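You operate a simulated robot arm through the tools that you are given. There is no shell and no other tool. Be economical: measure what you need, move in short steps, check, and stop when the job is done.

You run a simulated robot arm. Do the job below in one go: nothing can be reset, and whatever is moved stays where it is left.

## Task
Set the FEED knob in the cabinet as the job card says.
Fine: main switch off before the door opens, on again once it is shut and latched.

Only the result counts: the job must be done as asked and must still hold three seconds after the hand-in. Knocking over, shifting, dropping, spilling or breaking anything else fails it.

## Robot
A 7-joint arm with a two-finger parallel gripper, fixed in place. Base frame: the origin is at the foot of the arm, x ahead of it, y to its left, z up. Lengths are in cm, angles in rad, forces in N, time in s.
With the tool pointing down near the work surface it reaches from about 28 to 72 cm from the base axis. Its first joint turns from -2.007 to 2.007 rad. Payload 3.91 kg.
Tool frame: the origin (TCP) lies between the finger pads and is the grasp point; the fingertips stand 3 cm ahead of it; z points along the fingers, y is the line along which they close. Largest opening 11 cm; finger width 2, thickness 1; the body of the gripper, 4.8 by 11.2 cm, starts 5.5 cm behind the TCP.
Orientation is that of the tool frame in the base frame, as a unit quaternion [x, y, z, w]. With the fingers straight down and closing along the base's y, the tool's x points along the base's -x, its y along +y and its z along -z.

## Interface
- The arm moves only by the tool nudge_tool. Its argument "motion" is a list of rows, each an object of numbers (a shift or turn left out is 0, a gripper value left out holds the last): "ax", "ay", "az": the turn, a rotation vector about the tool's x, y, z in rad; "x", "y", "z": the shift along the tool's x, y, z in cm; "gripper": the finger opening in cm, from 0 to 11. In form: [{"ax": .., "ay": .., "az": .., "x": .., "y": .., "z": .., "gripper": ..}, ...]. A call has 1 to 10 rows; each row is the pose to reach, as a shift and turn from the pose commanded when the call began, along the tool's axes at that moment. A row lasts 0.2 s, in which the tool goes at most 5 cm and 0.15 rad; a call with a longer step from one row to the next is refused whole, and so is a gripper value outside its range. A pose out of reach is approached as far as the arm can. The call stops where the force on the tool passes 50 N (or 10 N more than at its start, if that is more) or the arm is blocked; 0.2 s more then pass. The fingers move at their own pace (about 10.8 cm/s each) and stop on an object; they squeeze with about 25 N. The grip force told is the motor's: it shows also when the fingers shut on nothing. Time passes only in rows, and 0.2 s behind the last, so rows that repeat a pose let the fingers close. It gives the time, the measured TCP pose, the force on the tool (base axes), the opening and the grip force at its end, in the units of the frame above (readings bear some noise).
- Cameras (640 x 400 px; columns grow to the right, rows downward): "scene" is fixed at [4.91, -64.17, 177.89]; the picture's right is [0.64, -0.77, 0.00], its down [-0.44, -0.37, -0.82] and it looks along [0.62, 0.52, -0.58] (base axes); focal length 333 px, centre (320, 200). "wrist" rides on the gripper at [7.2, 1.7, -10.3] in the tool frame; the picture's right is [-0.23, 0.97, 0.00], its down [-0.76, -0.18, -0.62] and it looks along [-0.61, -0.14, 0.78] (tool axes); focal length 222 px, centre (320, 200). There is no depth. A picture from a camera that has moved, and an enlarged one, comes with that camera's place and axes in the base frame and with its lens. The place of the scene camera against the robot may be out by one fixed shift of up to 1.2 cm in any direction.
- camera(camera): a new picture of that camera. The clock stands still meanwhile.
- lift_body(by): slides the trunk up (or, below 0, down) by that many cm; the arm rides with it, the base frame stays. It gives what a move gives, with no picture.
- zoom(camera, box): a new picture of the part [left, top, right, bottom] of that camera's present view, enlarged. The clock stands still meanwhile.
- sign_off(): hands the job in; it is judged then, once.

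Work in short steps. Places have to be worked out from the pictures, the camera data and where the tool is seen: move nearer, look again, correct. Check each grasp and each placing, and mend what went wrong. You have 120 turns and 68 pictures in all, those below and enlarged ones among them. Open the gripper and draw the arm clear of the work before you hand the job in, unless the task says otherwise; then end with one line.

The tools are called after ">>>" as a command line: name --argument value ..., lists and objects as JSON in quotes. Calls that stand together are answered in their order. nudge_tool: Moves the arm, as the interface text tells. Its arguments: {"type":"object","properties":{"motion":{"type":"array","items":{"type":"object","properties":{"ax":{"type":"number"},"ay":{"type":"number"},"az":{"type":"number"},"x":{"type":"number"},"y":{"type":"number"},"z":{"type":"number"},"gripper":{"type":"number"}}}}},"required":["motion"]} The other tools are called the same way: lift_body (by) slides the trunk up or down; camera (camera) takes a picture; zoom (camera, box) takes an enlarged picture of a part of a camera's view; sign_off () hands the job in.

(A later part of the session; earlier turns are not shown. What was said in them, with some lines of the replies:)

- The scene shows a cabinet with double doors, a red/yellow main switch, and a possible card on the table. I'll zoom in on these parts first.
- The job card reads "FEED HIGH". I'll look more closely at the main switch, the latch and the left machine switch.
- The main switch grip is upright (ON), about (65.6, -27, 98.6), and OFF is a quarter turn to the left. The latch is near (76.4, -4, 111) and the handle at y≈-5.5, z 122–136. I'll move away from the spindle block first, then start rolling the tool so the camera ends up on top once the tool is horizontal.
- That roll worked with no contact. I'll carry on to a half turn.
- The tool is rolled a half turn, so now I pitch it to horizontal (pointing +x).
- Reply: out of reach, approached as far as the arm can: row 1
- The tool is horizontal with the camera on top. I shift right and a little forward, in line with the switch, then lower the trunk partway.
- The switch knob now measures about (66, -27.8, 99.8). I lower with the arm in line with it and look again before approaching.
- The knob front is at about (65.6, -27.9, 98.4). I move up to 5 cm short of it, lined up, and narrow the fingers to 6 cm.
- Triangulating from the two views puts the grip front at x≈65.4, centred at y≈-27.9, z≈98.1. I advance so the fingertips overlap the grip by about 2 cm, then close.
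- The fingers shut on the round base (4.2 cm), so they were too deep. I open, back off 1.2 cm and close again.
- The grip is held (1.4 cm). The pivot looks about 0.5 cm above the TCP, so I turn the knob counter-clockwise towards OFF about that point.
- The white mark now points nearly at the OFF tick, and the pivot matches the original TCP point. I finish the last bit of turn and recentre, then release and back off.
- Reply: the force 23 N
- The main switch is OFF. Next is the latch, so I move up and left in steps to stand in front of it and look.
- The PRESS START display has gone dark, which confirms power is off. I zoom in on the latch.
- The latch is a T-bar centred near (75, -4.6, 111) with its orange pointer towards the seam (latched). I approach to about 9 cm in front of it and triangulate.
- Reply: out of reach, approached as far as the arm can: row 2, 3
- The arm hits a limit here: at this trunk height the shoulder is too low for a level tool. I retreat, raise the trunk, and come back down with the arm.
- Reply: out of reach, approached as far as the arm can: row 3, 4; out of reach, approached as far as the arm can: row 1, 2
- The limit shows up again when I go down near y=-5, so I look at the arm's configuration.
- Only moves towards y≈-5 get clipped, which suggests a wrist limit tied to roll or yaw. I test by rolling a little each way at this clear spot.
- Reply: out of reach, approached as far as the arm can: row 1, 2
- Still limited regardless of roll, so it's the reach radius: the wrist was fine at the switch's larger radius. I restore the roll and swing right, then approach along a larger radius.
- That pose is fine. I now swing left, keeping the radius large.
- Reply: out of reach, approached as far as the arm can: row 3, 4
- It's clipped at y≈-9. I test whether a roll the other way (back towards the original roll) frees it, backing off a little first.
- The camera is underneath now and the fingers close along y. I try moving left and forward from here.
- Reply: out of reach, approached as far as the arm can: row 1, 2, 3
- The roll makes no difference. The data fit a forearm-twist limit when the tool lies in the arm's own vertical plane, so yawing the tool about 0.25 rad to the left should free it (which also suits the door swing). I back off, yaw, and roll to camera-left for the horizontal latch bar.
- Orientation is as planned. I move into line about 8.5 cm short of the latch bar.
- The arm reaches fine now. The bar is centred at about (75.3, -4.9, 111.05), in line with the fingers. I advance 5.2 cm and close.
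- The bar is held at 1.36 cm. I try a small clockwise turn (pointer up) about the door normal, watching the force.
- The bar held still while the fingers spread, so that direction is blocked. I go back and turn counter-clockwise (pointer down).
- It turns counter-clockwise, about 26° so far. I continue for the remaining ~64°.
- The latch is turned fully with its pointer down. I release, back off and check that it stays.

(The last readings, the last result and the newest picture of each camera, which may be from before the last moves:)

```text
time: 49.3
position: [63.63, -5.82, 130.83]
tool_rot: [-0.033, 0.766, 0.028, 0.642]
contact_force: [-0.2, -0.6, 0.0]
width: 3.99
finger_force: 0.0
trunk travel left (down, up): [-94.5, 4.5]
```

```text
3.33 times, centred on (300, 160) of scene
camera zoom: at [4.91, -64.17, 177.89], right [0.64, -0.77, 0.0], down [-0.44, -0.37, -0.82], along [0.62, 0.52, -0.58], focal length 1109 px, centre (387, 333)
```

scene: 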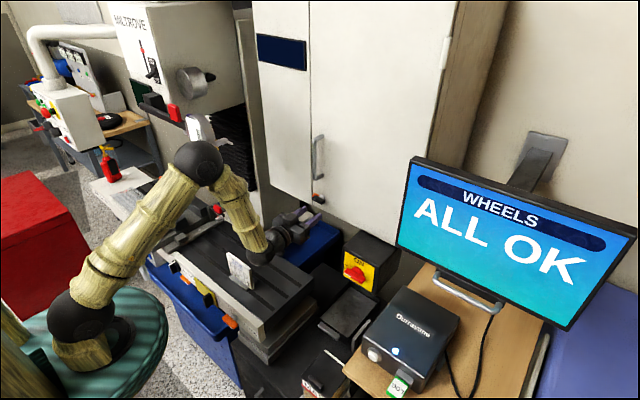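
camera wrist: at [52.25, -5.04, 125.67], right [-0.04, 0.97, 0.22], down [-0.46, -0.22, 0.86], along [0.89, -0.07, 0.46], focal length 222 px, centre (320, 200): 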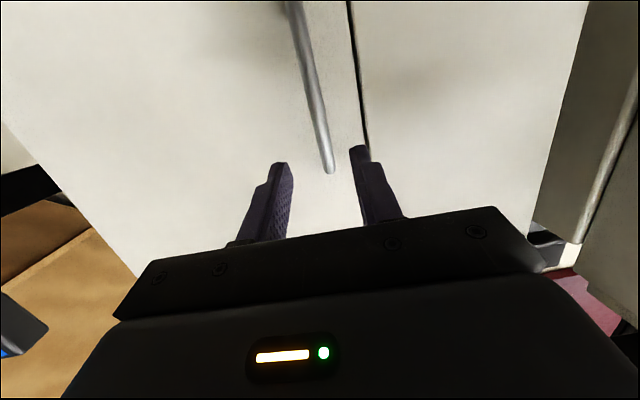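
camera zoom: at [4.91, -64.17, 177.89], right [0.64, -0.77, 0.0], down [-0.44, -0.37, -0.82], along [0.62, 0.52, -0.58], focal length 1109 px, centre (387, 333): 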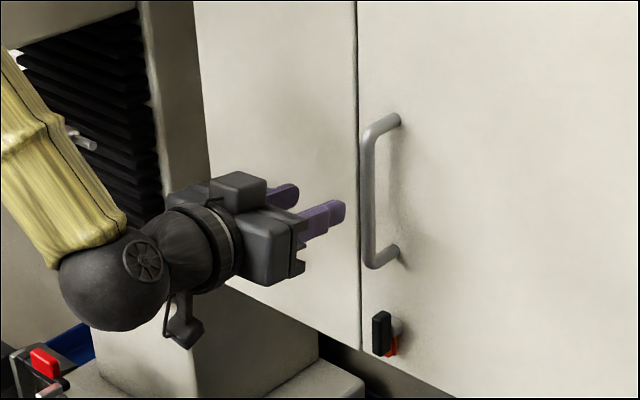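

The latch stays put at vertical. The handle bar is at about (73.4, -5.0) spanning z 121–134. I level the tool, yaw it about 0.25 left and line up in front of the handle's middle.

>>> nudge_tool --motion '[{"ax": -0.08, "ay": -0.08, "x": 1.5, "y": -0.6, "z": 1, "gripper": 5}, {"ax": -0.17, "ay": -0.17, "x": 3, "y": -1.2, "z": 1.9}, {"ax": -0.17, "ay": -0.17, "x": 3, "y": -1.2, "z": 1.9}]'

>>> camera --camera "wrist"

```text
time: 50.1
position: [65.04, -6.84, 127.64]
tool_rot: [-0.083, 0.703, 0.095, 0.7]
contact_force: [0.3, 0.7, 0.6]
width: 5.0
finger_force: 0.1
trunk travel left (down, up): [-94.5, 4.5]
```

```text
28 pictures are left
camera wrist: at [54.68, -7.6, 120.53], right [-0.24, 0.94, 0.24], down [-0.55, -0.34, 0.76], along [0.8, 0.05, 0.6], focal length 222 px, centre (320, 200)
```

wrist: 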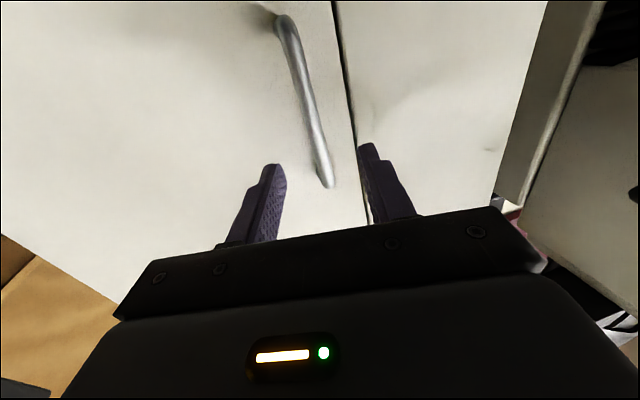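

The fingers straddle the handle's line. I advance 8 cm and close on the bar.

>>> nudge_tool --motion '[{"z": 3, "y": -0.1}, {"z": 6, "y": -0.2}, {"z": 8, "y": -0.2}, {"z": 8, "y": -0.2, "gripper": 0}, {"z": 8, "y": -0.2}, {"z": 8, "y": -0.2}]'

>>> camera --camera "wrist"

```text
time: 51.5
position: [73.07, -5.23, 127.47]
tool_rot: [-0.084, 0.704, 0.094, 0.699]
contact_force: [1.0, -2.7, -0.3]
width: 1.34
finger_force: 44.8
trunk travel left (down, up): [-94.5, 4.5]
```

```text
27 pictures are left
camera wrist: at [62.74, -5.97, 120.34], right [-0.24, 0.94, 0.24], down [-0.55, -0.34, 0.76], along [0.8, 0.05, 0.6], focal length 222 px, centre (320, 200)
```

wrist: 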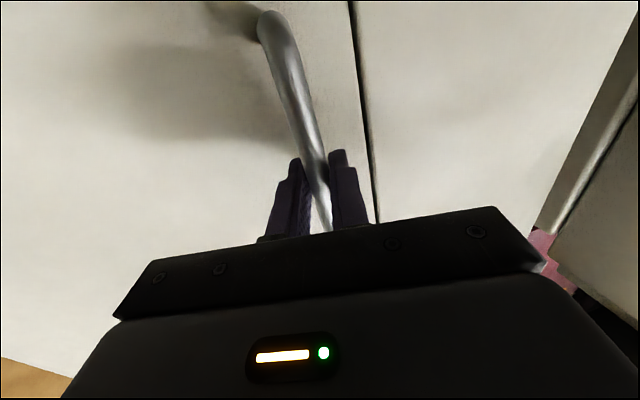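

The handle is gripped at 1.34 cm. With the hinge near (77.5, -37), I pull the first ~0.15 rad of the arc and check forces.

>>> nudge_tool --motion '[{"z": -1.2, "y": 0.1, "ax": -0.01}, {"z": -2.41, "y": 0.21, "ax": -0.02}, {"z": -4.8, "y": 0.24, "ax": -0.045}]'

>>> zoom --camera "scene" --box '[220, 0, 480, 240]'

```text
time: 52.3
position: [68.32, -6.33, 127.58]
tool_rot: [-0.099, 0.703, 0.11, 0.696]
contact_force: [-0.3, -3.5, -10.7]
width: 1.38
finger_force: 45.1
trunk travel left (down, up): [-94.5, 4.5]
```

```text
1.67 times, centred on (350, 120) of scene
camera zoom: at [4.91, -64.17, 177.89], right [0.64, -0.77, 0.0], down [-0.44, -0.37, -0.82], along [0.62, 0.52, -0.58], focal length 554 px, centre (270, 333)
```

zoom: 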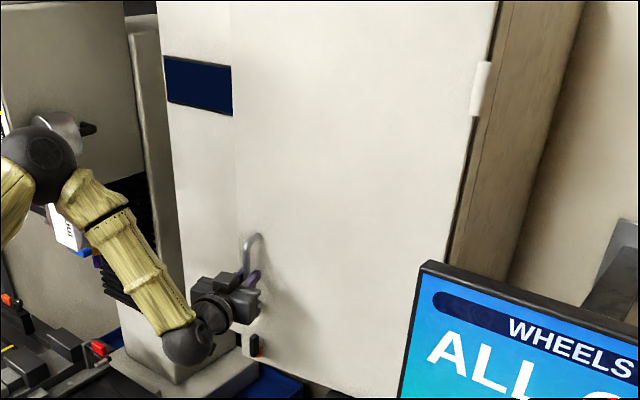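

The door is opening smoothly. I continue along the arc to about 0.6 rad.

>>> nudge_tool --motion '[{"z": -2.43, "y": -0.04, "ax": -0.02}, {"z": -4.83, "y": -0.27, "ax": -0.045}, {"z": -7.23, "y": -0.68, "ax": -0.07}, {"z": -9.57, "y": -1.26, "ax": -0.09}, {"z": -11.87, "y": -2.02, "ax": -0.11}, {"z": -14.1, "y": -2.95, "ax": -0.135}]'

>>> camera --camera "scene"

```text
time: 53.7
position: [55.8, -13.07, 127.6]
tool_rot: [-0.145, 0.693, 0.156, 0.688]
contact_force: [1.0, -4.0, -18.0]
width: 1.39
finger_force: 45.2
trunk travel left (down, up): [-94.5, 4.5]
```

```text
25 pictures are left
```

scene: 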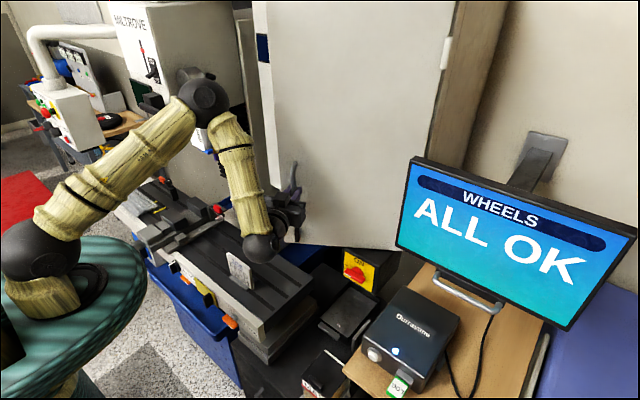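

The arc matches. I continue opening to about 1.2 rad, short of the monitor.

>>> nudge_tool --motion '[{"z": -2.29, "y": -0.8, "ax": -0.025}, {"z": -4.51, "y": -1.78, "ax": -0.05}, {"z": -6.63, "y": -2.89, "ax": -0.075}, {"z": -8.68, "y": -4.15, "ax": -0.1}, {"z": -10.63, "y": -5.6, "ax": -0.125}, {"z": -12.45, "y": -7.15, "ax": -0.15}, {"z": -14.17, "y": -8.89, "ax": -0.175}, {"z": -15.73, "y": -10.7, "ax": -0.2}]'

>>> camera --camera "scene"

```text
time: 55.5
position: [45.28, -29.57, 127.63]
tool_rot: [-0.214, 0.673, 0.223, 0.671]
contact_force: [-24.0, 4.3, -15.9]
width: 1.39
finger_force: 44.5
trunk travel left (down, up): [-94.5, 4.5]
```

```text
24 pictures are left
```

scene: 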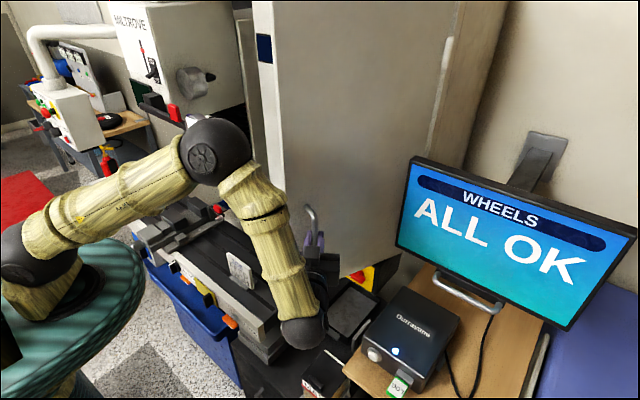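

The door is open about 1.2 rad. I release the handle and back off along the tool.

>>> nudge_tool --motion '[{"gripper": 4}, {"gripper": 4}, {"z": -2, "gripper": 4}, {"z": -5}, {"z": -8}, {"z": -9}]'

>>> nudge_tool --motion '[{"z": 1, "y": 4}, {"z": 2, "y": 8}, {"z": 3, "y": 12}, {"z": 4, "y": 16}, {"z": 5, "y": 18}]'

>>> camera --camera "wrist"

```text
time: 56.9
position: [38.37, -34.76, 127.86]
tool_rot: [-0.216, 0.673, 0.226, 0.671]
contact_force: [0.0, 0.1, -0.3]
width: 4.01
finger_force: 0.0
trunk travel left (down, up): [-94.5, 4.5]
```

```text
time: 58.1
position: [32.25, -17.19, 127.54]
tool_rot: [-0.214, 0.674, 0.225, 0.671]
contact_force: [-0.6, -0.7, -0.4]
width: 4.02
finger_force: 0.1
trunk travel left (down, up): [-94.5, 4.5]
```

```text
23 pictures are left
camera wrist: at [22.94, -21.76, 120.4], right [-0.57, 0.78, 0.24], down [-0.39, -0.52, 0.76], along [0.72, 0.34, 0.61], focal length 222 px, centre (320, 200)
```

wrist: 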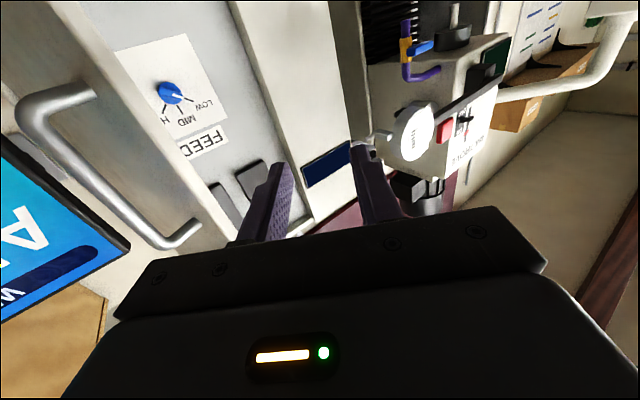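

I can see the FEED knob with LOW / MID / HIGH inside (the picture is upside-down). I zoom in.

>>> zoom --camera "wrist" --box '[100, 40, 260, 140]'

```text
4.00 times, centred on (180, 90) of wrist
camera zoom: at [22.94, -21.76, 120.4], right [-0.57, 0.78, 0.24], down [-0.39, -0.52, 0.76], along [0.72, 0.34, 0.61], focal length 888 px, centre (880, 640)
```

zoom: 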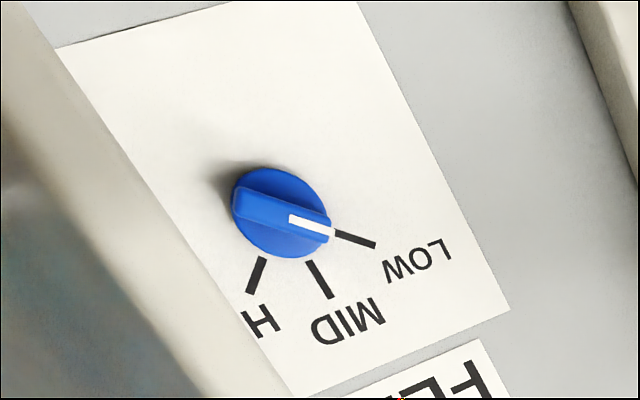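

The pointer is at LOW and HIGH is clockwise past MID. The knob lies near y≈-18, z≈124.5, deep in the cabinet. I roll to camera-left so the hand passes slimly by the door edge, then yaw straight and move in.

>>> nudge_tool --motion '[{"az": 0.15}, {"az": 0.3}, {"az": 0.45}, {"az": 0.6}, {"az": 0.75}, {"az": 0.9}, {"az": 1.05}, {"az": 1.2}, {"az": 1.35}, {"az": 1.5}]'

>>> nudge_tool --motion '[{"az": 0.07, "z": 4, "x": -2}, {"az": 0.07, "z": 8, "x": -4}, {"az": 0.07, "z": 11, "x": -6}]'

```text
time: 60.3
position: [32.04, -17.23, 127.77]
tool_rot: [0.303, 0.638, 0.622, 0.337]
contact_force: [-0.5, 0.4, 0.3]
width: 3.98
finger_force: 0.0
trunk travel left (down, up): [-94.5, 4.5]
```

```text
time: 61.1
position: [44.72, -15.52, 128.09]
tool_rot: [0.325, 0.628, 0.633, 0.315]
contact_force: [0.7, 0.0, 0.0]
width: 4.0
finger_force: 0.1
trunk travel left (down, up): [-94.5, 4.5]
```

I now yaw to straight ahead while advancing past the door edge.

>>> nudge_tool --motion '[{"ay": -0.13, "x": -1.6, "z": 1.7, "y": -0.4}, {"ay": -0.26, "x": -3.2, "z": 3.3, "y": -0.8}, {"ay": -0.39, "x": -4.8, "z": 5, "y": -1.2}, {"ay": -0.51, "x": -6.4, "z": 6.6, "y": -1.6}, {"ay": -0.63, "x": -7.9, "z": 8.2, "y": -2}]'

>>> camera --camera "wrist"

>>> camera --camera "scene"

```text
time: 61.8
position: [48.29, -14.99, 127.85]
tool_rot: [0.403, 0.581, 0.587, 0.396]
contact_force: [-36.7, 20.3, 11.5]
width: 3.99
finger_force: 0.0
trunk travel left (down, up): [-94.5, 4.5]
stopped in row 3: the force on the tool passed its limit (the readings are from after the stop); the commanded pose is now the measured one
```

```text
21 pictures are left
camera wrist: at [36.06, -11.95, 129.62], right [0.09, -0.22, 0.97], down [-0.31, -0.93, -0.19], along [0.95, -0.28, -0.15], focal length 222 px, centre (320, 200)
```

wrist: 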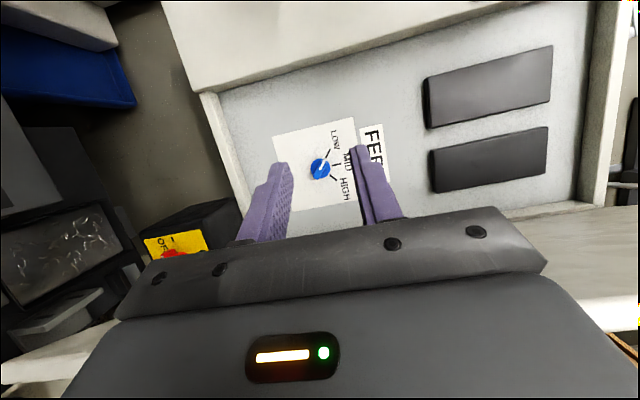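

```text
20 pictures are left
```

scene: 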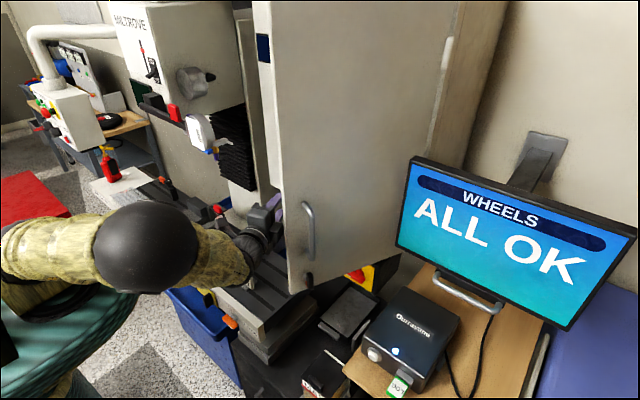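

The hand clipped the door's edge end-on (the hand's front corner caught it), so the door needs to open a bit wider. The knob now triangulates to about (81.5, -18.6, 124). I back off 2.5 cm and use the side of the fingers to push the door further open, watching the force.

>>> nudge_tool --motion '[{"z": -1.5}, {"z": -2.5}, {"z": -3, "x": -1}, {"z": -3.5, "x": -2}, {"z": -4.1, "x": -3.2}, {"z": -4.8, "x": -4.5}, {"z": -5.5, "x": -5.8}, {"z": -6.1, "x": -7}]'

>>> camera --camera "scene"

```text
time: 63.5
position: [45.91, -24.73, 127.22]
tool_rot: [0.407, 0.58, 0.585, 0.395]
contact_force: [-0.4, 0.1, -1.2]
width: 4.0
finger_force: 0.5
trunk travel left (down, up): [-94.5, 4.5]
```

```text
19 pictures are left
```

scene: 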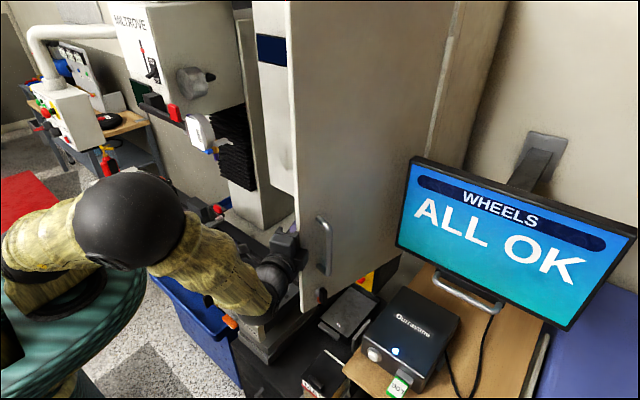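

The door moved easily. I push another 5 cm.

>>> nudge_tool --motion '[{"z": -0.6, "x": -1.1}, {"z": -1.2, "x": -2.3}, {"z": -1.8, "x": -3.4}, {"z": -2.3, "x": -4.5}, {"z": -2.3, "x": -4.5}]'

>>> camera --camera "wrist"

>>> camera --camera "scene"

```text
time: 64.8
position: [45.0, -29.54, 127.19]
tool_rot: [0.409, 0.579, 0.584, 0.396]
contact_force: [-4.5, 0.3, -0.5]
width: 4.01
finger_force: 0.0
trunk travel left (down, up): [-94.5, 4.5]
```

```text
18 pictures are left
camera wrist: at [32.97, -26.36, 129.11], right [0.09, -0.23, 0.97], down [-0.32, -0.93, -0.19], along [0.94, -0.29, -0.16], focal length 222 px, centre (320, 200)
```

wrist: 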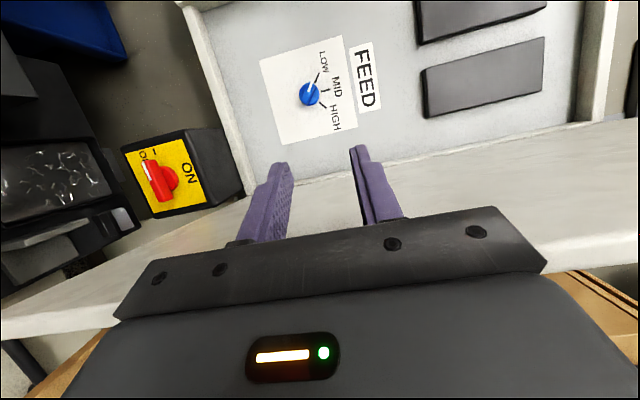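

```text
17 pictures are left
```

scene: 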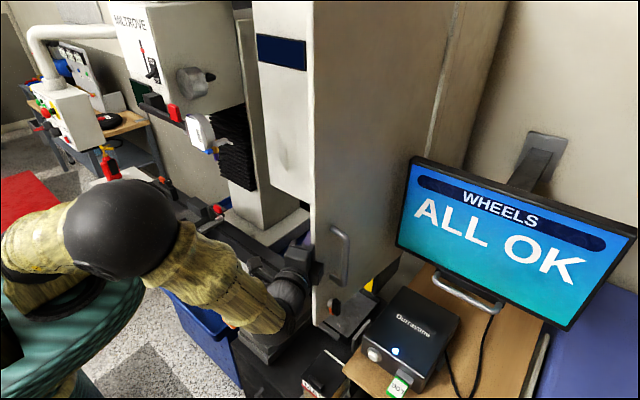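

The door is open near 85° and the knob is confirmed at about (82.2, -18.7, 124.0). I move left clear of the door, then straighten and go in.

>>> nudge_tool --motion '[{"x": 3, "z": 1.1}, {"x": 6, "z": 2.3}, {"x": 9, "z": 3.4}, {"x": 11.5, "z": 4.3}]'

>>> nudge_tool --motion '[{"z": 2, "x": -0.7, "ay": -0.09, "y": -0.6}, {"z": 4, "x": -1.6, "ay": -0.18, "y": -1.2}, {"z": 6, "x": -2.8, "ay": -0.27, "y": -1.8}, {"z": 8, "x": -4, "ay": -0.36, "y": -2.4}, {"z": 11, "x": -5.5, "ay": -0.36, "y": -3}]'

>>> camera --camera "scene"

```text
time: 65.8
position: [45.05, -17.25, 127.61]
tool_rot: [0.408, 0.58, 0.584, 0.395]
contact_force: [0.3, 0.8, -0.4]
width: 3.98
finger_force: 0.0
trunk travel left (down, up): [-94.5, 4.5]
```

```text
time: 67.0
position: [57.95, -18.78, 124.38]
tool_rot: [0.506, 0.5, 0.501, 0.493]
contact_force: [-0.1, -0.2, -0.1]
width: 3.99
finger_force: 0.1
trunk travel left (down, up): [-94.5, 4.5]
```

```text
16 pictures are left
```

scene: 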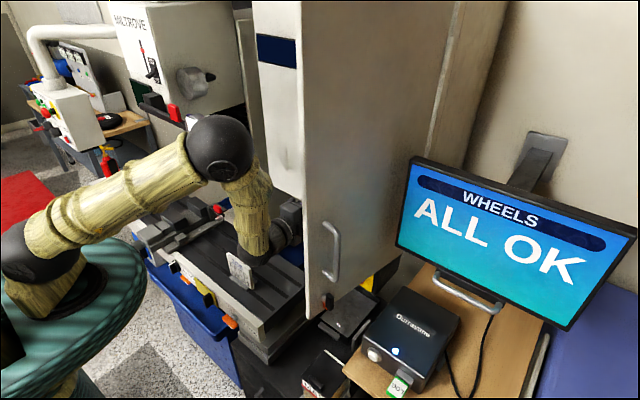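

The elbow is up and the tool is straight. I advance 12 cm and look at the knob.

>>> nudge_tool --motion '[{"z": 4}, {"z": 8}, {"z": 12}]'

>>> zoom --camera "wrist" --box '[220, 60, 444, 200]'

```text
time: 67.8
position: [69.39, -18.14, 124.18]
tool_rot: [0.506, 0.5, 0.501, 0.493]
contact_force: [1.1, 0.4, 0.5]
width: 4.01
finger_force: 0.0
trunk travel left (down, up): [-94.5, 4.5]
```

```text
2.86 times, centred on (332, 130) of wrist
camera zoom: at [59.17, -10.81, 126.15], right [0.01, -0.24, 0.97], down [-0.62, -0.76, -0.18], along [0.78, -0.6, -0.16], focal length 635 px, centre (286, 400)
```

zoom: 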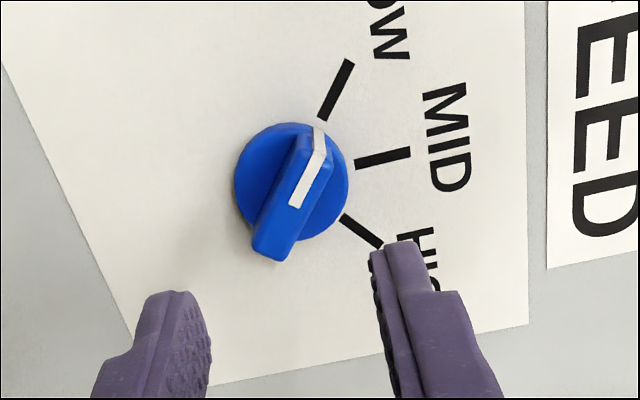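

From the ticks, the knob centre is (y -18.95, z 123.96), with LOW 50° left of vertical and HIGH 50° right, so the turn is 100° clockwise. I roll the tool back by 2.44 rad so the fingers match the ridge at LOW and the full turn stays in range.

>>> nudge_tool --motion '[{"az": -0.15}, {"az": -0.3}, {"az": -0.45}, {"az": -0.6}, {"az": -0.75}, {"az": -0.9}, {"az": -1.05}, {"az": -1.2}, {"az": -1.35}, {"az": -1.5}]'

>>> nudge_tool --motion '[{"az": -0.14}, {"az": -0.28}, {"az": -0.42}, {"az": -0.56}, {"az": -0.7}, {"az": -0.84}, {"az": -0.94}]'

>>> zoom --camera "wrist" --box '[220, 60, 444, 200]'

```text
time: 70.0
position: [69.34, -18.43, 124.13]
tool_rot: [0.028, 0.71, 0.031, 0.703]
contact_force: [-0.5, -0.9, -0.4]
width: 4.01
finger_force: 0.1
trunk travel left (down, up): [-94.5, 4.5]
```

```text
time: 71.5
position: [69.77, -22.0, 129.56]
tool_rot: [-0.307, 0.66, -0.266, 0.632]
contact_force: [0.3, -0.8, 0.0]
width: 3.98
finger_force: 0.0
out of reach, approached as far as the arm can: row 4, 5, 6, 7
trunk travel left (down, up): [-94.5, 4.5]
```

```text
2.86 times, centred on (332, 130) of wrist
camera zoom: at [59.2, -26.43, 124.08], right [-0.07, 0.82, -0.57], down [-0.6, 0.42, 0.68], along [0.8, 0.38, 0.46], focal length 635 px, centre (286, 400)
```

zoom: 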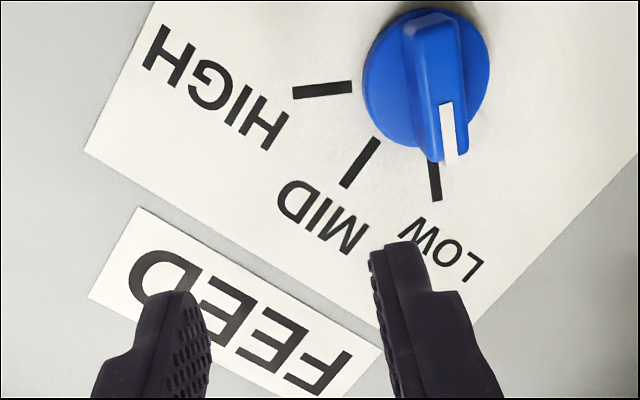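

Rolling that way hits the joint's end stop, so I use the other way round (there is plenty of range upward). I return to position and roll to the matching angle from the other side.

>>> nudge_tool --motion '[{"az": 0.15, "x": 0.15, "y": 0.6}, {"az": 0.3, "x": 0.3, "y": 1.2}, {"az": 0.45, "x": 0.5, "y": 2}, {"az": 0.6, "x": 0.7, "y": 3}, {"az": 0.75, "x": 1, "y": 4}, {"az": 0.9, "x": 1.2, "y": 5}, {"az": 1.05, "x": 1.5, "y": 6.18}, {"az": 1.2, "x": 1.5, "y": 6.18}, {"az": 1.35, "x": 1.5, "y": 6.18}, {"az": 1.5, "x": 1.5, "y": 6.18}]'

>>> nudge_tool --motion '[{"az": 0.15}, {"az": 0.3}, {"az": 0.45}, {"az": 0.6}, {"az": 0.75}, {"az": 0.9}, {"az": 1.05}, {"az": 1.2}, {"az": 1.35}, {"az": 1.5}]'

```text
time: 73.8
position: [69.15, -18.96, 124.08]
tool_rot: [0.226, 0.692, 0.238, 0.643]
contact_force: [-0.1, -0.3, -0.9]
width: 3.98
finger_force: 0.0
trunk travel left (down, up): [-94.5, 4.5]
```

```text
time: 76.0
position: [69.41, -19.02, 123.89]
tool_rot: [0.638, 0.352, 0.612, 0.308]
contact_force: [0.3, -0.2, 0.1]
width: 4.01
finger_force: 0.1
trunk travel left (down, up): [-94.5, 4.5]
```

The roll is nearly right (needs +0.1 rad and a small tilt trim). I correct it and advance 7 cm, then look.

>>> nudge_tool --motion '[{"az": 0.1, "ax": -0.073}, {"az": 0.1, "ax": -0.073}]'

>>> nudge_tool --motion '[{"z": 3}, {"z": 5}, {"z": 7}]'

>>> zoom --camera "wrist" --box '[220, 60, 444, 200]'

```text
time: 76.5
position: [69.31, -18.93, 124.01]
tool_rot: [0.643, 0.297, 0.638, 0.301]
contact_force: [0.4, 0.5, 0.6]
width: 4.01
finger_force: 0.1
trunk travel left (down, up): [-94.5, 4.5]
```

```text
time: 77.3
position: [76.44, -18.89, 123.99]
tool_rot: [0.643, 0.299, 0.638, 0.3]
contact_force: [0.2, 0.2, 0.5]
width: 4.01
finger_force: 0.0
trunk travel left (down, up): [-94.5, 4.5]
```

```text
2.86 times, centred on (332, 130) of wrist
camera zoom: at [66.37, -14.24, 129.93], right [0.0, -0.8, 0.6], down [-0.63, -0.47, -0.62], along [0.78, -0.38, -0.5], focal length 635 px, centre (286, 400)
```

zoom: 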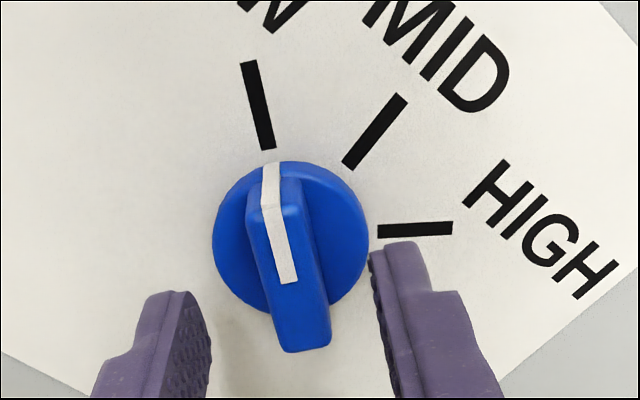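

Alignment is good. I advance 2.2 cm and close gently on the ridge.

>>> nudge_tool --motion '[{"z": 1.2}, {"z": 2.2}, {"z": 2.2, "gripper": 0}, {"z": 2.2}, {"z": 2.2}]'

>>> zoom --camera "wrist" --box '[220, 60, 444, 200]'

```text
time: 78.5
position: [78.56, -18.9, 124.07]
tool_rot: [0.643, 0.298, 0.638, 0.302]
contact_force: [2.8, -2.1, 4.0]
width: 1.36
finger_force: 45.6
trunk travel left (down, up): [-94.5, 4.5]
```

```text
2.86 times, centred on (332, 130) of wrist
camera zoom: at [68.37, -14.28, 130.06], right [0.0, -0.8, 0.6], down [-0.63, -0.47, -0.62], along [0.78, -0.38, -0.5], focal length 635 px, centre (286, 400)
```

zoom: 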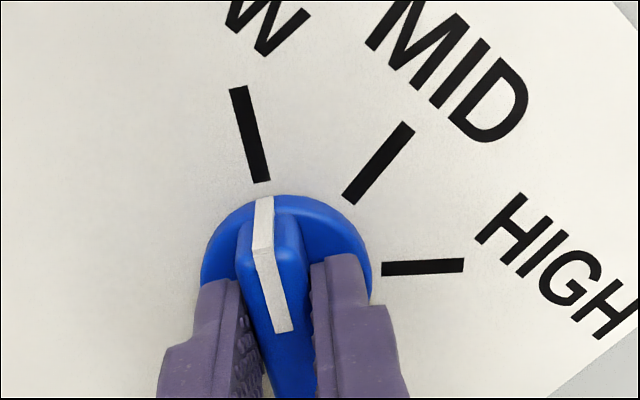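

The ridge is gripped at 1.36 cm. I turn clockwise 1.5 rad and check.

>>> nudge_tool --motion '[{"az": 0.15}, {"az": 0.3}, {"az": 0.45}, {"az": 0.6}, {"az": 0.75}, {"az": 0.9}, {"az": 1.05}, {"az": 1.2}, {"az": 1.35}, {"az": 1.5}]'

>>> zoom --camera "wrist" --box '[220, 60, 444, 200]'

```text
time: 80.8
position: [78.53, -18.93, 123.97]
tool_rot: [0.672, -0.221, 0.673, -0.217]
contact_force: [14.0, -4.8, 16.6]
width: 1.4
finger_force: 44.8
trunk travel left (down, up): [-94.5, 4.5]
```

```text
2.86 times, centred on (332, 130) of wrist
camera zoom: at [68.27, -24.47, 128.97], right [-0.01, -0.65, -0.76], down [-0.62, 0.6, -0.51], along [0.79, 0.47, -0.41], focal length 635 px, centre (286, 400)
```

zoom: 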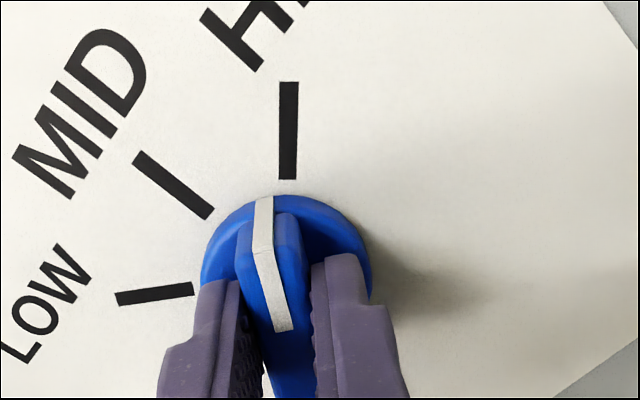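

The knob is turning with the grip and has a little left to go. I add the remaining 0.245 rad.

>>> nudge_tool --motion '[{"az": 0.12}, {"az": 0.25}, {"az": 0.25}]'

>>> zoom --camera "wrist" --box '[220, 60, 444, 200]'

```text
time: 81.5
position: [78.5, -18.99, 124.12]
tool_rot: [0.639, -0.304, 0.641, -0.297]
contact_force: [12.9, -5.3, 18.2]
width: 1.4
finger_force: 44.7
trunk travel left (down, up): [-94.5, 4.5]
```

```text
2.86 times, centred on (332, 130) of wrist
camera zoom: at [68.26, -25.5, 127.43], right [0.0, -0.45, -0.89], down [-0.62, 0.7, -0.35], along [0.79, 0.55, -0.28], focal length 635 px, centre (286, 400)
```

zoom: 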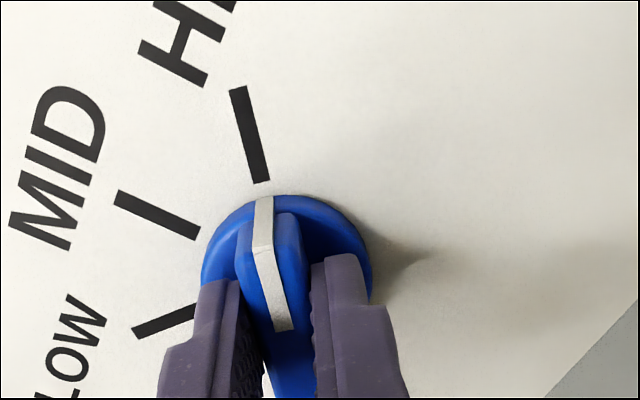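

The pointer sits on HIGH exactly as it sat on LOW before. I release, back out and check.

>>> nudge_tool --motion '[{"gripper": 4}, {"gripper": 4}, {"z": -2, "gripper": 4}, {"z": -5}, {"z": -8}, {"z": -12}]'

>>> zoom --camera "wrist" --box '[220, 60, 444, 200]'

>>> nudge_tool --motion '[{"az": -0.15}, {"az": -0.3}, {"az": -0.45}, {"az": -0.6}, {"az": -0.75}, {"az": -0.87}]'

```text
time: 83.0
position: [66.19, -18.89, 124.03]
tool_rot: [0.64, -0.303, 0.64, -0.297]
contact_force: [-0.6, 1.0, 0.3]
width: 4.0
finger_force: 0.0
trunk travel left (down, up): [-94.5, 4.5]
```

```text
2.86 times, centred on (332, 130) of wrist
camera zoom: at [56.03, -25.38, 127.42], right [-0.01, -0.45, -0.89], down [-0.62, 0.7, -0.35], along [0.79, 0.55, -0.28], focal length 635 px, centre (286, 400)
```

zoom: 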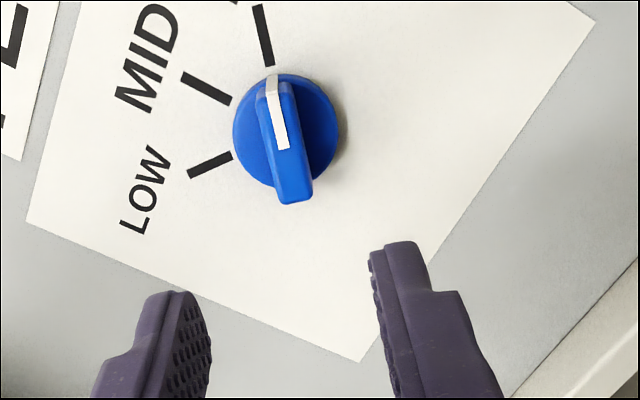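

```text
time: 84.3
position: [66.53, -18.86, 123.97]
tool_rot: [0.708, -0.004, 0.706, 0.001]
contact_force: [-0.6, -0.4, 0.5]
width: 4.0
finger_force: 0.1
trunk travel left (down, up): [-94.5, 4.5]
```

FEED is at HIGH. I back out past the door edge, yawing left as before, and raise slightly to handle height.

>>> nudge_tool --motion '[{"z": -4.5, "y": -0.5, "x": 1, "ax": 0.07}, {"z": -9, "y": -1, "x": 2, "ax": 0.14}, {"z": -13.5, "y": -1.5, "x": 3, "ax": 0.21}, {"z": -18, "y": -2, "x": 3.5, "ax": 0.3}, {"z": -22, "y": -2, "x": 3.5, "ax": 0.4}]'

>>> nudge_tool --motion '[{"z": -4, "y": 1, "ax": 0.1}, {"z": -8, "y": 2, "ax": 0.2}, {"z": -11, "y": 4, "ax": 0.3}]'

>>> camera --camera "wrist"

>>> camera --camera "scene"

```text
time: 85.5
position: [44.41, -16.88, 127.68]
tool_rot: [0.694, 0.135, 0.693, -0.142]
contact_force: [0.5, 0.1, 0.4]
width: 4.01
finger_force: 0.1
trunk travel left (down, up): [-94.5, 4.5]
```

```text
time: 86.3
position: [35.95, -24.96, 127.46]
tool_rot: [0.665, 0.238, 0.664, -0.245]
contact_force: [-0.3, -0.5, -0.2]
width: 3.97
finger_force: 0.1
trunk travel left (down, up): [-94.5, 4.5]
```

```text
8 pictures are left
camera wrist: at [29.15, -32.84, 134.74], right [0.62, -0.75, -0.24], down [-0.6, -0.26, -0.76], along [0.51, 0.61, -0.6], focal length 222 px, centre (320, 200)
```

wrist: 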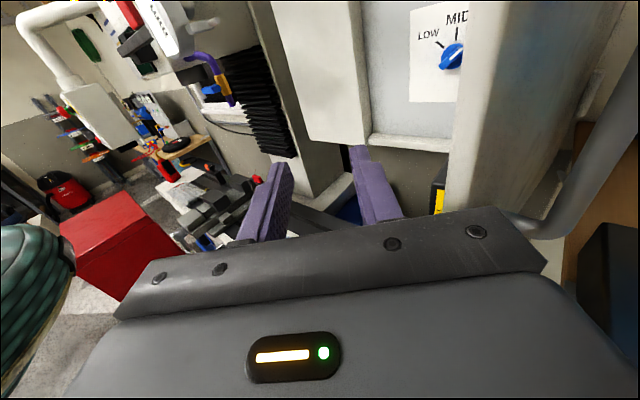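

```text
7 pictures are left
```

scene: 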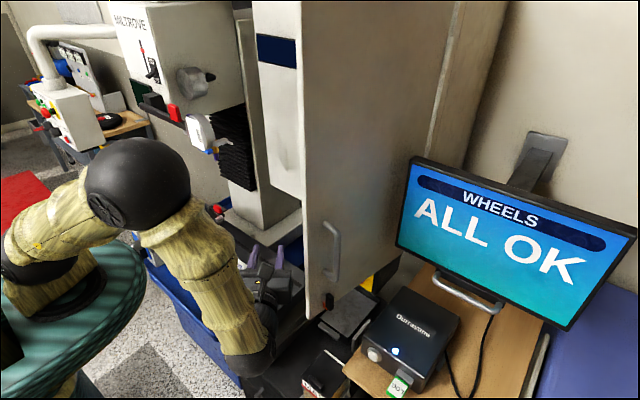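

I have few pictures left, so I rely on known poses from here. The handle now sits at about (45.4, -33.7). I move round to its outer side in line with the tool.

>>> nudge_tool --motion '[{"z": -3, "y": 2, "gripper": 6}, {"z": -6, "y": 5}, {"z": -9, "y": 9}, {"z": -9.9, "y": 12.7}, {"z": -7, "y": 12.7}]'

>>> camera --camera "wrist"

```text
time: 87.5
position: [38.64, -38.81, 127.62]
tool_rot: [0.665, 0.238, 0.664, -0.243]
contact_force: [1.1, -0.1, -0.7]
width: 6.0
finger_force: 0.0
trunk travel left (down, up): [-94.5, 4.5]
```

```text
6 pictures are left
camera wrist: at [31.94, -46.67, 134.9], right [0.62, -0.75, -0.23], down [-0.6, -0.26, -0.76], along [0.51, 0.61, -0.61], focal length 222 px, centre (320, 200)
```

wrist: 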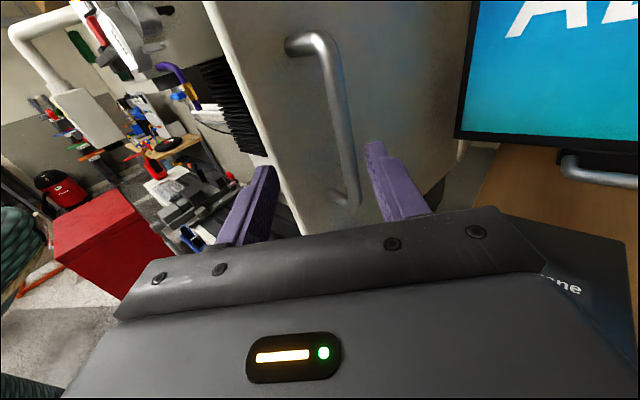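

The handle bar shows between the fingers at about (45.3, -35.7), 1.9 cm to the tool's right. I shift right, advance 7 cm and close.

>>> nudge_tool --motion '[{"y": 1.9}, {"y": 1.9, "z": 3}, {"y": 1.9, "z": 5.5}, {"y": 1.9, "z": 7}, {"y": 1.9, "z": 7, "gripper": 0}, {"y": 1.9, "z": 7}, {"y": 1.9, "z": 7}]'

```text
time: 89.2
position: [45.08, -36.03, 127.33]
tool_rot: [0.665, 0.239, 0.665, -0.242]
contact_force: [-10.5, -0.3, -4.3]
width: 1.39
finger_force: 44.6
trunk travel left (down, up): [-94.5, 4.5]
```

The handle is held (1.39 cm). A circle fit of the measured grips gives hinge (77.07, -36.98) and radius 32.0. I swing the door back along that arc, first half.

>>> nudge_tool --motion '[{"z": 1.57, "y": -1.64, "ax": -0.02}, {"z": 3.24, "y": -3.15, "ax": -0.04}, {"z": 4.99, "y": -4.54, "ax": -0.06}, {"z": 6.84, "y": -5.8, "ax": -0.08}, {"z": 8.77, "y": -6.93, "ax": -0.1}, {"z": 10.79, "y": -7.92, "ax": -0.12}, {"z": 12.86, "y": -8.77, "ax": -0.14}, {"z": 14.98, "y": -9.47, "ax": -0.16}, {"z": 17.16, "y": -10.01, "ax": -0.18}, {"z": 19.36, "y": -10.42, "ax": -0.2}]'

```text
time: 91.3
position: [53.85, -15.27, 127.43]
tool_rot: [0.687, 0.171, 0.685, -0.175]
contact_force: [0.3, 2.4, -11.2]
width: 1.38
finger_force: 44.6
trunk travel left (down, up): [-94.5, 4.5]
```

On the arc. I do the second half to closed.

>>> nudge_tool --motion '[{"z": 1.87, "y": -0.54, "ax": -0.024}, {"z": 4.05, "y": -1.07, "ax": -0.048}, {"z": 6.27, "y": -1.45, "ax": -0.073}, {"z": 8.49, "y": -1.68, "ax": -0.098}, {"z": 10.73, "y": -1.74, "ax": -0.122}, {"z": 12.97, "y": -1.66, "ax": -0.147}, {"z": 15.2, "y": -1.41, "ax": -0.172}, {"z": 17.41, "y": -1.02, "ax": -0.196}, {"z": 19.88, "y": -0.37, "ax": -0.22}, {"z": 22.31, "y": 0.47, "ax": -0.245}]'

```text
time: 93.5
position: [73.65, -5.05, 127.55]
tool_rot: [0.702, 0.086, 0.702, -0.09]
contact_force: [0.7, 10.3, -6.9]
width: 1.39
finger_force: 44.7
trunk travel left (down, up): [-94.5, 4.5]
```

Near the closed position. I push a little further to make sure the door is home and watch the force.

>>> nudge_tool --motion '[{"z": 0.5}, {"z": 1.0}, {"z": 1.4}]'

>>> zoom --camera "scene" --box '[240, 80, 380, 220]'

```text
time: 94.3
position: [74.2, -4.87, 127.51]
tool_rot: [0.702, 0.088, 0.701, -0.09]
contact_force: [-28.1, 7.8, -8.1]
width: 1.38
finger_force: 45.0
trunk travel left (down, up): [-94.5, 4.5]
```

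```text
2.86 times, centred on (310, 150) of scene
camera zoom: at [4.91, -64.17, 177.89], right [0.64, -0.77, 0.0], down [-0.44, -0.37, -0.82], along [0.62, 0.52, -0.58], focal length 950 px, centre (349, 343)
```

zoom: 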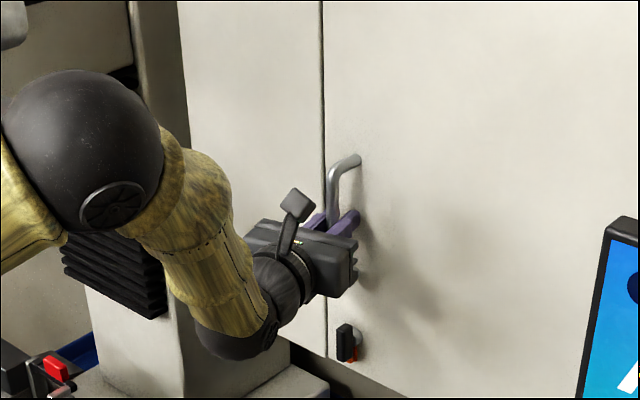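

The door is flush and resists with 28 N, so it's shut. I release the handle, back off, lower the trunk to the latch level and begin unrolling the tool.

>>> nudge_tool --motion '[{"gripper": 5, "z": -0.8}, {"gripper": 5, "z": -0.8}, {"z": -4, "gripper": 5}, {"z": -8}, {"z": -10}]'

>>> lift_body --by -17

>>> nudge_tool --motion '[{"az": -0.15}, {"az": -0.3}, {"az": -0.45}, {"az": -0.6}, {"az": -0.75}, {"az": -0.9}, {"az": -1.05}, {"az": -1.2}, {"az": -1.35}, {"az": -1.5}]'

>>> nudge_tool --motion '[{"az": -0.15}, {"az": -0.3}, {"az": -0.45}, {"az": -0.6}, {"az": -0.75}, {"az": -0.9}, {"az": -1.05}, {"az": -1.2}, {"az": -1.35}, {"az": -1.5}]'

>>> nudge_tool --motion '[{"az": -0.1416}]'

```text
time: 95.5
position: [65.01, -7.79, 127.52]
tool_rot: [0.702, 0.085, 0.701, -0.089]
contact_force: [0.1, -0.3, -0.7]
width: 5.01
finger_force: 0.0
trunk travel left (down, up): [-94.5, 4.5]
```

```text
time: 97.5
position: [65.06, -7.61, 110.52]
tool_rot: [0.702, 0.086, 0.701, -0.09]
contact_force: [0.1, -0.6, 0.4]
width: 5.01
finger_force: 0.1
trunk travel left (down, up): [-77.5, 21.5]
```

```text
time: 99.7
position: [65.03, -7.51, 110.56]
tool_rot: [0.456, 0.541, 0.574, 0.412]
contact_force: [-0.1, -0.6, 0.0]
width: 5.01
finger_force: 0.0
trunk travel left (down, up): [-77.5, 21.5]
```

```text
time: 101.9
position: [65.07, -7.43, 110.52]
tool_rot: [-0.036, 0.707, 0.138, 0.693]
contact_force: [0.6, -0.4, -0.4]
width: 5.01
finger_force: 0.2
trunk travel left (down, up): [-77.5, 21.5]
```

```text
time: 102.3
position: [65.1, -7.45, 110.5]
tool_rot: [-0.086, 0.703, 0.089, 0.701]
contact_force: [-0.4, 0.0, 0.4]
width: 5.03
finger_force: 0.2
trunk travel left (down, up): [-77.5, 21.5]
```

Next I tilt to the pose where I released the latch bar (lightly pitched down), positioned 7 cm short of it.

>>> nudge_tool --motion '[{"ax": 0.09, "ay": 0.09, "x": -1.1, "y": 0.8, "z": 0.4, "gripper": 4.5}, {"ax": 0.17, "ay": 0.17, "x": -2.16, "y": 1.47, "z": 0.9}, {"ax": 0.17, "ay": 0.17, "x": -2.16, "y": 1.47, "z": 0.9}]'

>>> camera --camera "wrist"

```text
time: 103.1
position: [65.55, -5.93, 112.84]
tool_rot: [-0.031, 0.765, 0.021, 0.643]
contact_force: [-0.1, 0.6, -0.4]
width: 4.49
finger_force: 0.1
trunk travel left (down, up): [-77.5, 21.5]
```

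```text
4 pictures are left
camera wrist: at [54.05, -5.19, 107.43], right [-0.04, 0.98, 0.22], down [-0.47, -0.21, 0.86], along [0.88, -0.07, 0.46], focal length 222 px, centre (320, 200)
```

wrist: 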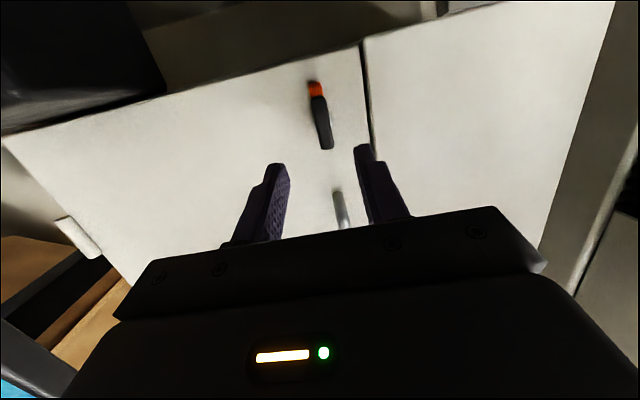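

The bar is centred between the fingers. I advance 7.1 cm, close, and check the grip width.

>>> nudge_tool --motion '[{"z": 3}, {"z": 5.5}, {"z": 7.1}, {"z": 7.1, "gripper": 0}, {"z": 7.1}, {"z": 7.1}]'

```text
time: 104.5
position: [72.53, -5.27, 111.46]
tool_rot: [-0.035, 0.765, 0.025, 0.642]
contact_force: [-1.7, 13.0, -2.6]
width: 1.37
finger_force: 44.6
trunk travel left (down, up): [-77.5, 21.5]
```

The bar is gripped. I turn it clockwise, back to horizontal with the pointer towards the seam.

>>> nudge_tool --motion '[{"ax": -0.026, "ay": -0.012, "az": 0.147, "x": 0.05, "y": -0.01}, {"ax": -0.051, "ay": -0.024, "az": 0.293, "x": 0.1, "y": -0.03}, {"ax": -0.077, "ay": -0.037, "az": 0.44, "x": 0.14, "y": -0.04}, {"ax": -0.102, "ay": -0.049, "az": 0.586, "x": 0.18, "y": -0.06}, {"ax": -0.128, "ay": -0.061, "az": 0.733, "x": 0.23, "y": -0.07}, {"ax": -0.154, "ay": -0.073, "az": 0.879, "x": 0.28, "y": -0.08}, {"ax": -0.179, "ay": -0.085, "az": 1.026, "x": 0.32, "y": -0.1}, {"ax": -0.205, "ay": -0.098, "az": 1.172, "x": 0.37, "y": -0.11}, {"ax": -0.23, "ay": -0.11, "az": 1.319, "x": 0.41, "y": -0.13}, {"ax": -0.255, "ay": -0.122, "az": 1.465, "x": 0.46, "y": -0.14}]'

>>> nudge_tool --motion '[{"az": 0.1}, {"az": 0.1}]'

```text
time: 106.7
position: [72.5, -5.48, 110.75]
tool_rot: [0.413, 0.546, 0.535, 0.495]
contact_force: [-0.8, 7.8, -15.2]
width: 1.38
finger_force: 45.2
trunk travel left (down, up): [-77.5, 21.5]
```

```text
time: 107.3
position: [72.51, -5.45, 110.79]
tool_rot: [0.44, 0.526, 0.558, 0.468]
contact_force: [-3.7, 7.7, -17.7]
width: 1.37
finger_force: 45.7
trunk travel left (down, up): [-77.5, 21.5]
```

The finger axis is a full 90° round and the width is unchanged. I release, back off and verify the latch.

>>> nudge_tool --motion '[{"gripper": 4}, {"gripper": 4}, {"z": -3, "gripper": 4}, {"z": -7}, {"z": -9}]'

>>> zoom --camera "wrist" --box '[200, 40, 440, 190]'

```text
time: 108.5
position: [63.39, -7.38, 110.18]
tool_rot: [0.438, 0.524, 0.56, 0.469]
contact_force: [0.7, 0.7, -0.5]
width: 3.97
finger_force: 0.1
trunk travel left (down, up): [-77.5, 21.5]
```

```text
2.67 times, centred on (320, 115) of wrist
camera zoom: at [51.98, -1.9, 111.18], right [-0.02, -0.24, 0.97], down [-0.47, -0.86, -0.22], along [0.88, -0.46, -0.09], focal length 592 px, centre (320, 427)
```

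zoom: 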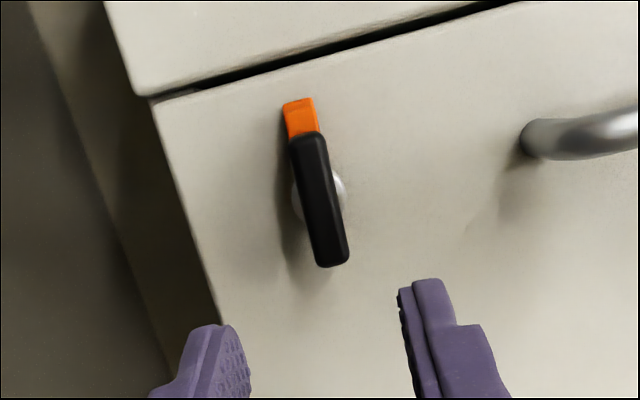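

Latched as at the start. I move back and right, level the tool, and lower the trunk to the main switch.

>>> nudge_tool --motion '[{"z": -3, "x": -3}, {"z": -6, "x": -7}, {"z": -9, "x": -11, "ax": 0.02, "ay": -0.06}, {"z": -11, "x": -15, "ax": 0.045, "ay": -0.12}, {"z": -12.4, "x": -18.6, "ax": 0.066, "ay": -0.176}]'

>>> lift_body --by -13

```text
time: 109.7
position: [54.85, -28.0, 109.91]
tool_rot: [0.501, 0.499, 0.502, 0.499]
contact_force: [-0.4, -0.2, -0.5]
width: 3.98
finger_force: 0.1
trunk travel left (down, up): [-77.5, 21.5]
```

```text
time: 111.2
position: [54.75, -27.89, 96.84]
tool_rot: [0.501, 0.499, 0.501, 0.498]
contact_force: [0.1, 0.0, -0.1]
width: 3.99
finger_force: 0.1
trunk travel left (down, up): [-64.5, 34.5]
```

Well lined up. I raise 1.35 cm, advance to the earlier release pose and close on the switch grip.

>>> nudge_tool --motion '[{"y": 1.35, "x": -0.1, "z": 1}, {"y": 1.35, "x": -0.1, "z": 4}, {"y": 1.35, "x": -0.1, "z": 6.5}, {"y": 1.35, "x": -0.1, "z": 8.2}, {"y": 1.35, "x": -0.1, "z": 8.2, "gripper": 0}, {"y": 1.35, "x": -0.1, "z": 8.2}, {"y": 1.35, "x": -0.1, "z": 8.2}]'

```text
time: 112.8
position: [63.1, -28.01, 98.13]
tool_rot: [0.5, 0.499, 0.502, 0.499]
contact_force: [8.4, -1.1, 9.7]
width: 1.41
finger_force: 44.7
trunk travel left (down, up): [-64.5, 34.5]
```

The grip is held at 1.41 cm. I turn it clockwise to ON.

>>> nudge_tool --motion '[{"az": 0.15}, {"az": 0.3}, {"az": 0.45}, {"az": 0.6}, {"az": 0.75}, {"az": 0.9}, {"az": 1.05}, {"az": 1.2}, {"az": 1.35}, {"az": 1.5}]'

>>> nudge_tool --motion '[{"az": 0.09}, {"az": 0.09}]'

>>> nudge_tool --motion '[{"gripper": 5}, {"gripper": 5}, {"z": -3, "gripper": 5}, {"z": -7}, {"z": -11}]'

>>> camera --camera "scene"

```text
time: 115.0
position: [63.19, -27.98, 98.21]
tool_rot: [0.707, 0.021, 0.706, 0.022]
contact_force: [16.5, -5.6, 7.1]
width: 1.37
finger_force: 45.2
trunk travel left (down, up): [-64.5, 34.5]
```

```text
time: 115.7
position: [63.21, -28.0, 98.22]
tool_rot: [0.708, -0.009, 0.707, -0.008]
contact_force: [14.8, -5.8, 6.3]
width: 1.41
finger_force: 45.2
trunk travel left (down, up): [-64.5, 34.5]
```

```text
time: 116.8
position: [51.97, -27.68, 98.2]
tool_rot: [0.707, -0.008, 0.707, -0.01]
contact_force: [0.6, 0.6, 0.1]
width: 5.0
finger_force: 0.1
trunk travel left (down, up): [-64.5, 34.5]
```

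```text
2 pictures are left
```

scene: 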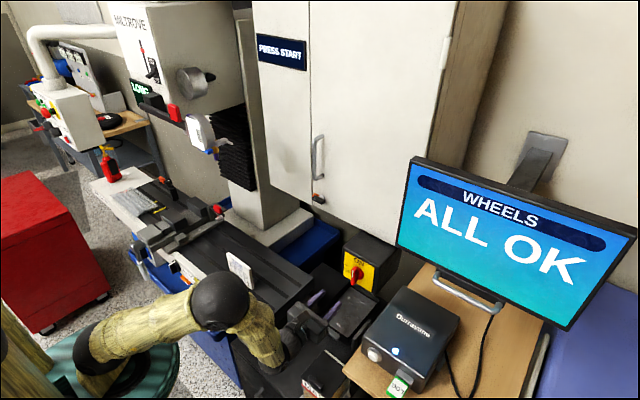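

Power is back: PRESS START is lit, the switch is upright, the door shut and the card still standing. I raise the arm clear and take a last close look.

>>> lift_body --by 22

>>> zoom --camera "scene" --box '[220, 170, 400, 300]'

```text
time: 119.2
position: [52.11, -27.88, 120.21]
tool_rot: [0.707, -0.009, 0.707, -0.008]
contact_force: [-0.7, -1.0, 0.8]
width: 5.0
finger_force: 0.0
trunk travel left (down, up): [-86.5, 12.5]
```

```text
3.08 times, centred on (310, 235) of scene
camera zoom: at [4.91, -64.17, 177.89], right [0.64, -0.77, 0.0], down [-0.44, -0.37, -0.82], along [0.62, 0.52, -0.58], focal length 1023 px, centre (351, 92)
```

zoom: 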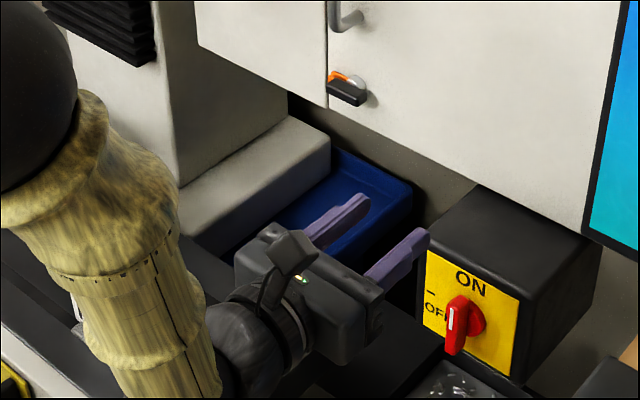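

The door is shut and latched, the switch is ON and the arm is clear and open, so I hand in.

>>> sign_off

```text
The job is handed in.
```

The FEED knob is set to HIGH as the job card says. I switched the main switch off before opening the door, and turned it on again once the door was shut and latched.
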